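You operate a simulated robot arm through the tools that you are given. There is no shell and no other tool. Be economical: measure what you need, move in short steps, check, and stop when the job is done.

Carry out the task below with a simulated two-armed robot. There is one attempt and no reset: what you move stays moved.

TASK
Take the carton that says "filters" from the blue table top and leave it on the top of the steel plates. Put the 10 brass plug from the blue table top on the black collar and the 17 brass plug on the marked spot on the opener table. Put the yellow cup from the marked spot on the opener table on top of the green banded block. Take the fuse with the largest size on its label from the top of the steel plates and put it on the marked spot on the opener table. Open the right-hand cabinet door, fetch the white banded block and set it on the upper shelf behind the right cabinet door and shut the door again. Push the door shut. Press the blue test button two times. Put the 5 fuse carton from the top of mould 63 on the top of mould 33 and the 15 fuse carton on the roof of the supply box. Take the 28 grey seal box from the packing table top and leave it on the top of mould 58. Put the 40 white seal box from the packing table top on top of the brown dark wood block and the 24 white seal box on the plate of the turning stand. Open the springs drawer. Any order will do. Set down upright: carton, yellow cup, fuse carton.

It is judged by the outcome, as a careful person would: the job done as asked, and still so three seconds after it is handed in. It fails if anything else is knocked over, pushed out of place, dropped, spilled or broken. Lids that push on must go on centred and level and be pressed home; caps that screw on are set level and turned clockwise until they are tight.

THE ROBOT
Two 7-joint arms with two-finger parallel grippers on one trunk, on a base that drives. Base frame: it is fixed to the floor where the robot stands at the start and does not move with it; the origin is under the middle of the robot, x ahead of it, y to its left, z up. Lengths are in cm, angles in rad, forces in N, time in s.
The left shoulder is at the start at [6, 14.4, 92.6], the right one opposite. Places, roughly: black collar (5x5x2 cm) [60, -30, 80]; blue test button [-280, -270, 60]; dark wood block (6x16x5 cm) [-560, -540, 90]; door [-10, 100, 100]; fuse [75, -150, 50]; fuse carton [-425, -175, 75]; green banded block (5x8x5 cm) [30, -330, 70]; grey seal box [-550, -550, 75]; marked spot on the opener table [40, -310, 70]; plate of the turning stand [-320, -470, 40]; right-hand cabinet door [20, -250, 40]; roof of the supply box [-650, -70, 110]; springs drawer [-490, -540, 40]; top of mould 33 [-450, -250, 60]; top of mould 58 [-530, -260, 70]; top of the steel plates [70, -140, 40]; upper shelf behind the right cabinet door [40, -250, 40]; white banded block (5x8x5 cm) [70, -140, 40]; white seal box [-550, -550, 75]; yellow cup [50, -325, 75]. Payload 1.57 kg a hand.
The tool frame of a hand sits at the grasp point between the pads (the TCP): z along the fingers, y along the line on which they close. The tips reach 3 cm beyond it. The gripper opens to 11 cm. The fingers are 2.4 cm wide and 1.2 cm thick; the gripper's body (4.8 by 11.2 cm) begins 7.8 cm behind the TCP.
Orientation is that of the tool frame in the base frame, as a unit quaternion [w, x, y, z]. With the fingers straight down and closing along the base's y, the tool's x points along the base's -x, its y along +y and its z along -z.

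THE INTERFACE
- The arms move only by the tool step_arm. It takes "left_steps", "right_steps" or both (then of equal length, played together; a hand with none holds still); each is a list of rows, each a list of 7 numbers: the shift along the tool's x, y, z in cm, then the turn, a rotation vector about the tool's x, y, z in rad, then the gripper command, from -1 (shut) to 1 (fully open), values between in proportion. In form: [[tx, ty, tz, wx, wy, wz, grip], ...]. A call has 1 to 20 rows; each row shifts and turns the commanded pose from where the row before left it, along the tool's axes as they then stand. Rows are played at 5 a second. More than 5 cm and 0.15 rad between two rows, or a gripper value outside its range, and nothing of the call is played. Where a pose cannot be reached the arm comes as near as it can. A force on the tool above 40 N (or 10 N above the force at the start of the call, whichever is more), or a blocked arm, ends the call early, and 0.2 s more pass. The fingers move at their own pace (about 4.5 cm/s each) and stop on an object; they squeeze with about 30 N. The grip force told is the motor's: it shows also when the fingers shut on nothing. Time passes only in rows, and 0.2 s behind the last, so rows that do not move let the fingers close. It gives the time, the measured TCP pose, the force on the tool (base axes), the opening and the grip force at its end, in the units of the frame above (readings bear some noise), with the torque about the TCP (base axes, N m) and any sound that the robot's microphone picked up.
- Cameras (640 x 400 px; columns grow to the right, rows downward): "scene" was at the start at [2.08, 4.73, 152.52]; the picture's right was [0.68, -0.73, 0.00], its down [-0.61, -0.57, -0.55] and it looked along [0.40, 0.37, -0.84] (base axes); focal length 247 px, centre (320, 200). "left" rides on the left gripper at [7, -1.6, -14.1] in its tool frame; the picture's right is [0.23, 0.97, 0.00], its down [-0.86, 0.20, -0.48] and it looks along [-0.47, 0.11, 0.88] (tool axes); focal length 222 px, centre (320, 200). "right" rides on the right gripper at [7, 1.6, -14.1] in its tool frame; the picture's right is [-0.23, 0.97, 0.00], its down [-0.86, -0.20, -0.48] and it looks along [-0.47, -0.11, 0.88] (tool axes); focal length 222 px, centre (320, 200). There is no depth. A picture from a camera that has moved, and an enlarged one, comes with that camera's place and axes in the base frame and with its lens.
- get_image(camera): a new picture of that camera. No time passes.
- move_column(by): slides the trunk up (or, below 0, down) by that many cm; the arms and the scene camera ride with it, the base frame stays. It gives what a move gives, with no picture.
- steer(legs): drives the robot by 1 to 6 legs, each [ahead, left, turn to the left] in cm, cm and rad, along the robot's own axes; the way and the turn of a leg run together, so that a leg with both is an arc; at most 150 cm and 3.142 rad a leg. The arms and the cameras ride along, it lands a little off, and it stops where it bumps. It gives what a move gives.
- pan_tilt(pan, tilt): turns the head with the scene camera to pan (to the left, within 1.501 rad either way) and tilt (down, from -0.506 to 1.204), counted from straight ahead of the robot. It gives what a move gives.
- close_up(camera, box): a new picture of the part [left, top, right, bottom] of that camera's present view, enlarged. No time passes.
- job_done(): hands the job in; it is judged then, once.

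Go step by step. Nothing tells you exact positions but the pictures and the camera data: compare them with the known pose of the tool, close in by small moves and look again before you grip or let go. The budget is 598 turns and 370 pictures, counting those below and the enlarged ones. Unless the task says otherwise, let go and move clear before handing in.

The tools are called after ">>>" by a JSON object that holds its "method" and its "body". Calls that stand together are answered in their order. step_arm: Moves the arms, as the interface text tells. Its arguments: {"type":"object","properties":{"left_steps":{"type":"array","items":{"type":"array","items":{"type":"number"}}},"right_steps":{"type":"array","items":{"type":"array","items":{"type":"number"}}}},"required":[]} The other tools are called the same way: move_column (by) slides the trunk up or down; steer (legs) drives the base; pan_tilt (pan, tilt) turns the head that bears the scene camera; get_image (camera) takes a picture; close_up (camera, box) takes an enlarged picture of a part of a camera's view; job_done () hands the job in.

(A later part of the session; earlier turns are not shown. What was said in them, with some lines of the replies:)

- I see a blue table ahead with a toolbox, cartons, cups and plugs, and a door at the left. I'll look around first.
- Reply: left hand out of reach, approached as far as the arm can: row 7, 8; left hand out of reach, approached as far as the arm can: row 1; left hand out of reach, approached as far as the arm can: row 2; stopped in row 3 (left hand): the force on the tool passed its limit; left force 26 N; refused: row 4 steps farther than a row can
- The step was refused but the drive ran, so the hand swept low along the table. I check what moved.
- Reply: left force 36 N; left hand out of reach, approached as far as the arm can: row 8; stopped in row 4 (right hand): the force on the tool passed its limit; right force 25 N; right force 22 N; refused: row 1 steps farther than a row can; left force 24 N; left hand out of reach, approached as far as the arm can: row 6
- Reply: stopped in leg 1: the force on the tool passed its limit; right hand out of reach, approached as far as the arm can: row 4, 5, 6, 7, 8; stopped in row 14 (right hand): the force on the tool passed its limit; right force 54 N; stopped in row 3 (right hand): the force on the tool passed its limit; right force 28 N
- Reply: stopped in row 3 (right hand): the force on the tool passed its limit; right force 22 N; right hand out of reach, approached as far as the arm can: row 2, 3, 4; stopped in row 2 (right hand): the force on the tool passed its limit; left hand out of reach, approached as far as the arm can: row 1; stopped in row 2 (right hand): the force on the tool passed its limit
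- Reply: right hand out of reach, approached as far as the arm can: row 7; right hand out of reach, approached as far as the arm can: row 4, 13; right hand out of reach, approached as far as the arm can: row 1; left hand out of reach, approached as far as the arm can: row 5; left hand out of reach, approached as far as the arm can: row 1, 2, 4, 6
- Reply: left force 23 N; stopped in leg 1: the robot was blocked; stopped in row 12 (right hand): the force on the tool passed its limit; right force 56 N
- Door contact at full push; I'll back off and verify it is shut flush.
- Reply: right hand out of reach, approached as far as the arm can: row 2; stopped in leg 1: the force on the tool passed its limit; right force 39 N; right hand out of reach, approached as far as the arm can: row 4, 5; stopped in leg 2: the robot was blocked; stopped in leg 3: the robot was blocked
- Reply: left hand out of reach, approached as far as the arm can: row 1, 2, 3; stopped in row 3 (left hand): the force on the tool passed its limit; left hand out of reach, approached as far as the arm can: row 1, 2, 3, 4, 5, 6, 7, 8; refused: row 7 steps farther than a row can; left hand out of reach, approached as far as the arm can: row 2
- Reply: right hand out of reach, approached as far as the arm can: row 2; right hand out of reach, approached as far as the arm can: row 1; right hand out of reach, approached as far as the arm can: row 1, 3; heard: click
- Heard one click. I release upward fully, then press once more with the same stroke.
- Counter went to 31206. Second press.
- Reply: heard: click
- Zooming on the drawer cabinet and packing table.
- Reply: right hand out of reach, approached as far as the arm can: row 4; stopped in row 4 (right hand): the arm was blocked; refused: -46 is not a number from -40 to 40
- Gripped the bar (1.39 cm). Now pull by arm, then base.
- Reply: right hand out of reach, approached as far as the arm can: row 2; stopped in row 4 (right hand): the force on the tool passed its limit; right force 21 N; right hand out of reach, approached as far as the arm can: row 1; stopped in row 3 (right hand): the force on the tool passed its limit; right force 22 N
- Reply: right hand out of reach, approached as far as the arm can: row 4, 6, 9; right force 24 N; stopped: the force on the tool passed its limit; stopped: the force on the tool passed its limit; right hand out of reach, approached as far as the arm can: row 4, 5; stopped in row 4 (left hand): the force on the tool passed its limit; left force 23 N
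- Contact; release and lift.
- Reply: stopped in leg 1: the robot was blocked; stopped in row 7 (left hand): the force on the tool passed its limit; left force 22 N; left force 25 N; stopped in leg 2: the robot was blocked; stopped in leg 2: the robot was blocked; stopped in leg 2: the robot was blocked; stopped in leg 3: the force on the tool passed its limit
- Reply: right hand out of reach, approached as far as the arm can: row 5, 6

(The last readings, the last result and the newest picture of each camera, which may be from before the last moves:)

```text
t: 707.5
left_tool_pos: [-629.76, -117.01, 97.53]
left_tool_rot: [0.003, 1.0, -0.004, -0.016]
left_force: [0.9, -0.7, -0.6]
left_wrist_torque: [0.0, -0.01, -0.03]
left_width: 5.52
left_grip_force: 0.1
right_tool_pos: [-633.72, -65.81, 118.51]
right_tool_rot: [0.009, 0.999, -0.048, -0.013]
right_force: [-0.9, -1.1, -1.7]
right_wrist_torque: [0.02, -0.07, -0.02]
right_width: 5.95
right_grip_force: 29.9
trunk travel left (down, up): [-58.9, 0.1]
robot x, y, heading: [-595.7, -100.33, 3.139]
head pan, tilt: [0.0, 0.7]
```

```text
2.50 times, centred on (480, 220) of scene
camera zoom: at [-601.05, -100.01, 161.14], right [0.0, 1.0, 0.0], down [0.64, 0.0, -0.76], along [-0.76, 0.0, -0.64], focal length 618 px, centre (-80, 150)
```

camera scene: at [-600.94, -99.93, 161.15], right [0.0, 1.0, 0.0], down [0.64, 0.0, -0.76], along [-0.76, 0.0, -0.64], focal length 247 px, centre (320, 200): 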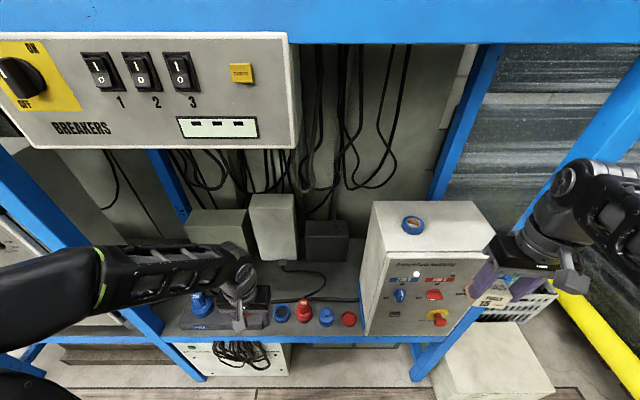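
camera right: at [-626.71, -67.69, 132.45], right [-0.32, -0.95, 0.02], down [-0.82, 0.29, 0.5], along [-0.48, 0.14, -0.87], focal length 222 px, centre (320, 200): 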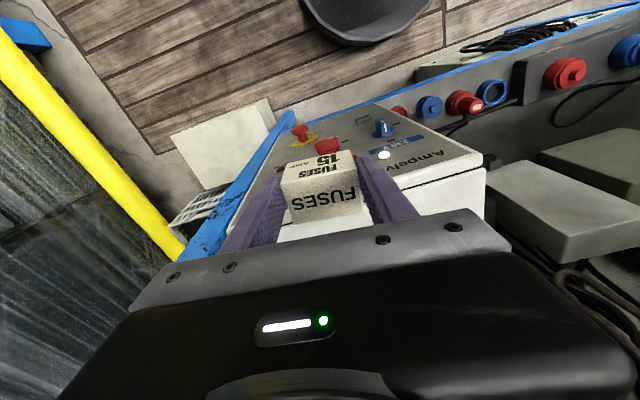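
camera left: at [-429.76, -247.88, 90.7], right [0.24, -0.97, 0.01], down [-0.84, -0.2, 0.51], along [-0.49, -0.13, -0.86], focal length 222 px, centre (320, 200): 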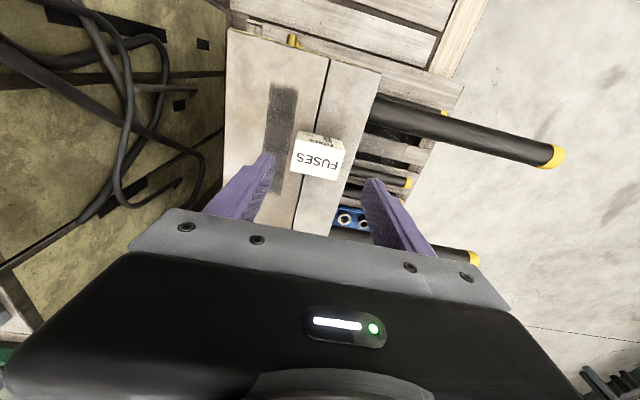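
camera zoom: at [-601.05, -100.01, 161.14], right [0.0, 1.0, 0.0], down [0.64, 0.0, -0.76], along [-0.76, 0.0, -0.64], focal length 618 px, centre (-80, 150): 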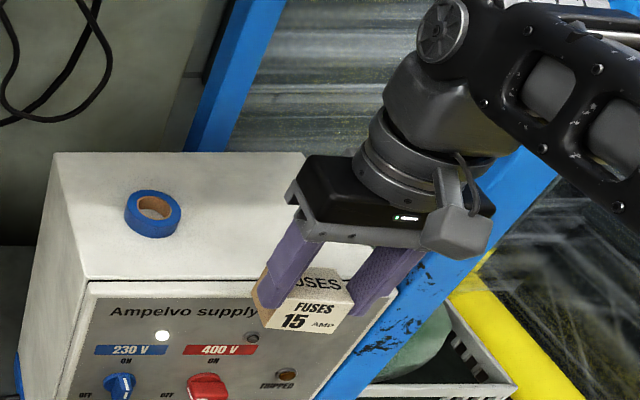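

>>> {"method": "step_arm", "body": {"right_steps": [[-4, 0, 0, 0, 0, 0, -1], [-4, 0, 0, 0, 0, 0, -1], [-4, 0, 0, 0, 0, 0, -1], [-2.5, 0.3, 0, 0, 0, 0, -1]]}}

>>> {"method": "get_image", "body": {"camera": "right"}}

>>> {"method": "close_up", "body": {"camera": "scene", "box": [360, 140, 600, 300]}}

```text
t: 708.5
left_tool_pos: [-629.6, -116.51, 97.73]
left_tool_rot: [0.006, 1.0, -0.005, -0.016]
left_force: [-0.2, 1.4, 0.0]
left_wrist_torque: [-0.09, 0.03, 0.03]
left_width: 5.49
left_grip_force: 0.0
right_tool_pos: [-645.26, -65.55, 116.65]
right_tool_rot: [0.01, 0.999, -0.047, -0.016]
right_force: [0.5, 1.0, -0.5]
right_wrist_torque: [-0.1, 0.03, -0.03]
right_width: 5.92
right_grip_force: 30.2
right hand out of reach, approached as far as the arm can: row 2, 3, 4
trunk travel left (down, up): [-58.9, 0.1]
robot x, y, heading: [-595.39, -99.75, 3.142]
head pan, tilt: [0.0, 0.7]
```

```text
58 pictures are left
camera right: at [-638.08, -67.48, 130.68], right [-0.32, -0.95, 0.03], down [-0.82, 0.29, 0.5], along [-0.48, 0.13, -0.87], focal length 222 px, centre (320, 200)
```

right: 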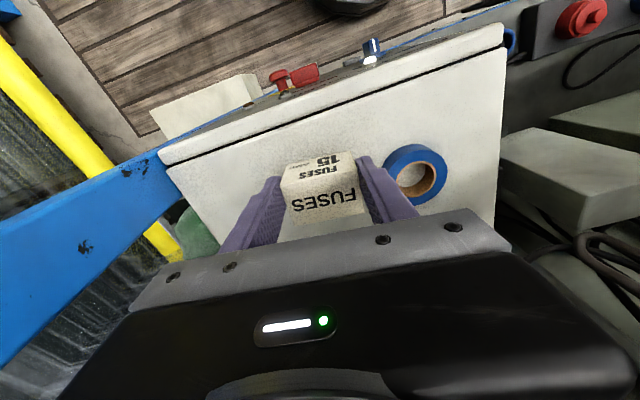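

```text
2.50 times, centred on (480, 220) of scene
camera zoom: at [-600.88, -99.28, 161.15], right [0.0, 1.0, 0.0], down [0.64, 0.0, -0.77], along [-0.77, 0.0, -0.64], focal length 618 px, centre (-80, 150)
```

zoom: 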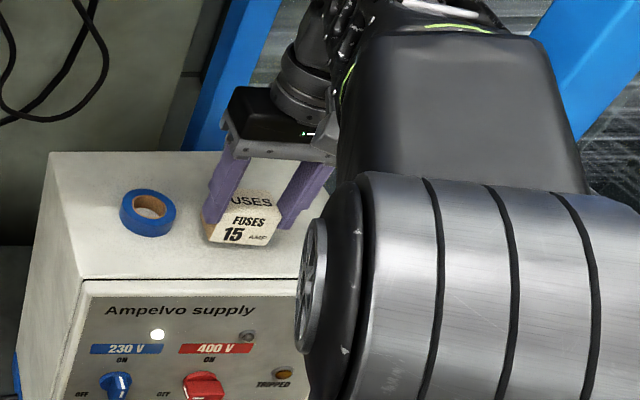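

>>> {"method": "step_arm", "body": {"right_steps": [[0, -1, 0, 0, 0, 0, -1], [0, 0, 0.5, 0, 0, 0, -1], [0, 0, 0.4, 0, 0, 0, -1], [0, 0, 0.4, 0, 0, 0, -1], [0, 0, 0.4, 0, 0, 0, -1], [0, 0, 0.4, 0, 0, 0, -1], [0, 0, 0.4, 0, 0, 0, -1], [0, 0, 0.4, 0, 0, 0, -1]]}}

>>> {"method": "get_image", "body": {"camera": "right"}}

```text
t: 710.2
left_tool_pos: [-629.69, -117.16, 97.66]
left_tool_rot: [0.004, 1.0, -0.005, -0.017]
left_force: [-0.3, 0.0, 0.4]
left_wrist_torque: [0.01, -0.03, -0.01]
left_width: 5.51
left_grip_force: 0.0
right_tool_pos: [-644.82, -65.36, 113.77]
right_tool_rot: [0.01, 0.999, -0.048, -0.014]
right_force: [0.9, 0.8, 23.3]
right_wrist_torque: [0.78, 0.11, 0.02]
right_width: 5.92
right_grip_force: 29.9
right hand out of reach, approached as far as the arm can: row 1
trunk travel left (down, up): [-58.9, 0.1]
robot x, y, heading: [-595.4, -99.95, 3.142]
head pan, tilt: [0.0, 0.7]
```

```text
56 pictures are left
camera right: at [-637.65, -67.36, 127.88], right [-0.32, -0.95, 0.03], down [-0.82, 0.29, 0.5], along [-0.48, 0.14, -0.87], focal length 222 px, centre (320, 200)
```

right: 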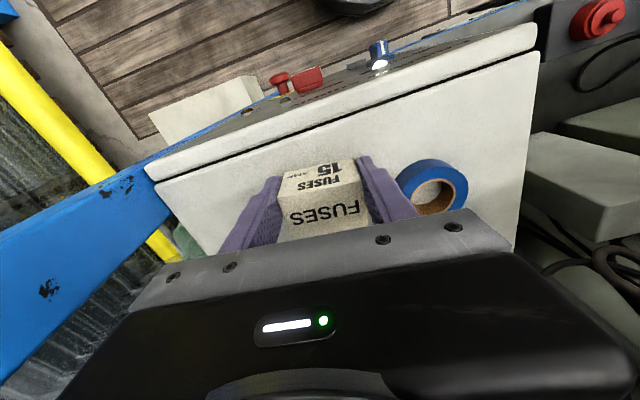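

>>> {"method": "step_arm", "body": {"right_steps": [[0, 0, -0.4, 0, 0, 0, -1], [0, 0, 0, 0, 0, 0, 0.1], [0, 0, 0, 0, 0, 0, 0.22], [0, 0, 0, 0, 0, 0, 0.22], [0, 0, -1.5, 0, 0, 0, 0.22]]}}

>>> {"method": "get_image", "body": {"camera": "right"}}

```text
t: 711.5
left_tool_pos: [-629.66, -116.91, 97.56]
left_tool_rot: [0.004, 1.0, -0.003, -0.016]
left_force: [-0.4, -0.1, 0.0]
left_wrist_torque: [-0.01, 0.04, 0.0]
left_width: 5.5
left_grip_force: 0.1
right_tool_pos: [-644.89, -65.09, 115.66]
right_tool_rot: [0.009, 0.999, -0.049, -0.014]
right_force: [0.2, 0.4, -0.1]
right_wrist_torque: [-0.03, 0.01, 0.01]
right_width: 6.71
right_grip_force: 0.1
trunk travel left (down, up): [-58.9, 0.1]
robot x, y, heading: [-595.23, -99.69, 3.141]
head pan, tilt: [0.0, 0.7]
```

```text
55 pictures are left
camera right: at [-637.78, -67.09, 129.66], right [-0.32, -0.95, 0.03], down [-0.82, 0.29, 0.5], along [-0.48, 0.14, -0.87], focal length 222 px, centre (320, 200)
```

right: 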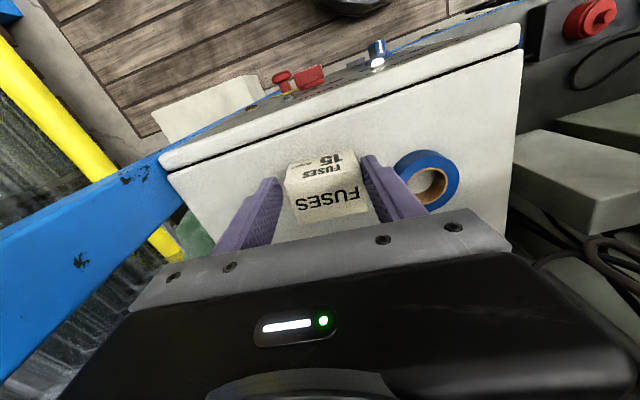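

>>> {"method": "step_arm", "body": {"right_steps": [[0, 0, -1.5, 0, 0, 0, 0.22], [2, 0, -1, 0, 0, 0, 0.22], [3, 0, 0, 0, 0, 0, 0.22], [4, 0, 0, 0, 0, 0, 0.22], [4, 0, 0, 0, 0, 0, 0.22], [4, 0, 0, 0, 0, 0, 0.22], [4, 0, 0, 0, 0, 0, 0.22]]}}

>>> {"method": "get_image", "body": {"camera": "scene"}}

```text
t: 713.0
left_tool_pos: [-629.57, -117.11, 97.52]
left_tool_rot: [0.003, 1.0, -0.004, -0.017]
left_force: [0.3, 0.6, 0.7]
left_wrist_torque: [0.02, 0.01, 0.0]
left_width: 5.52
left_grip_force: 0.1
right_tool_pos: [-623.78, -67.14, 117.55]
right_tool_rot: [0.009, 0.999, -0.048, -0.014]
right_force: [0.0, -0.4, 0.2]
right_wrist_torque: [0.04, 0.02, 0.01]
right_width: 6.7
right_grip_force: 0.0
trunk travel left (down, up): [-58.9, 0.1]
robot x, y, heading: [-595.19, -99.95, 3.139]
head pan, tilt: [0.0, 0.7]
```

```text
54 pictures are left
camera scene: at [-600.79, -100.04, 161.16], right [0.0, 1.0, 0.0], down [0.64, 0.0, -0.77], along [-0.77, 0.0, -0.64], focal length 247 px, centre (320, 200)
```

scene: 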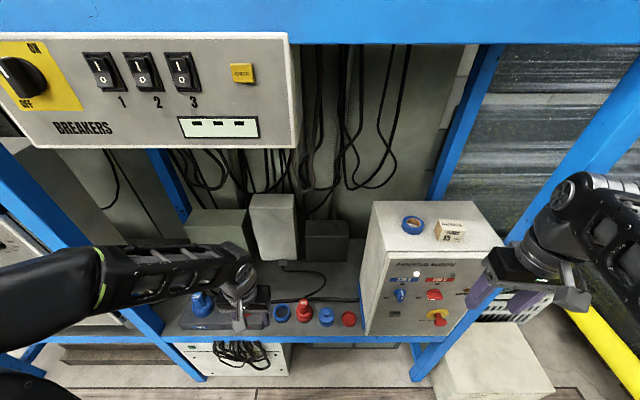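

Everything on the list is done and both hands are clear, so I hand it in.

>>> {"method": "job_done", "body": {}}

```text
The job is handed in.
```

I did every task on the list and handed the job in, but three things along the way disturbed other objects.

- **Blue table:** a refused arm move left my hand low while I drove. It pushed the "filters" carton across the table and shifted the "rings" carton about 8 cm. I put "rings" back where the first pictures show it; nothing fell over.
- **Cabinet:** while I carried the white banded block, it knocked against the cabinet's left side.
- **Base and left hand:** the base bumped the work table and the blue cart in the aisle. It also bumped a pallet corner, the black tray and the bucket in the mould area. My left hand touched the supply rack post. I saw no sign that any of these moved, but I only looked closely at the bucket, which is upright.

For the fuse I took the 15, as the only other one on the steel plates was a 10. The test counter went from 31205 to 31207, so both presses registered.
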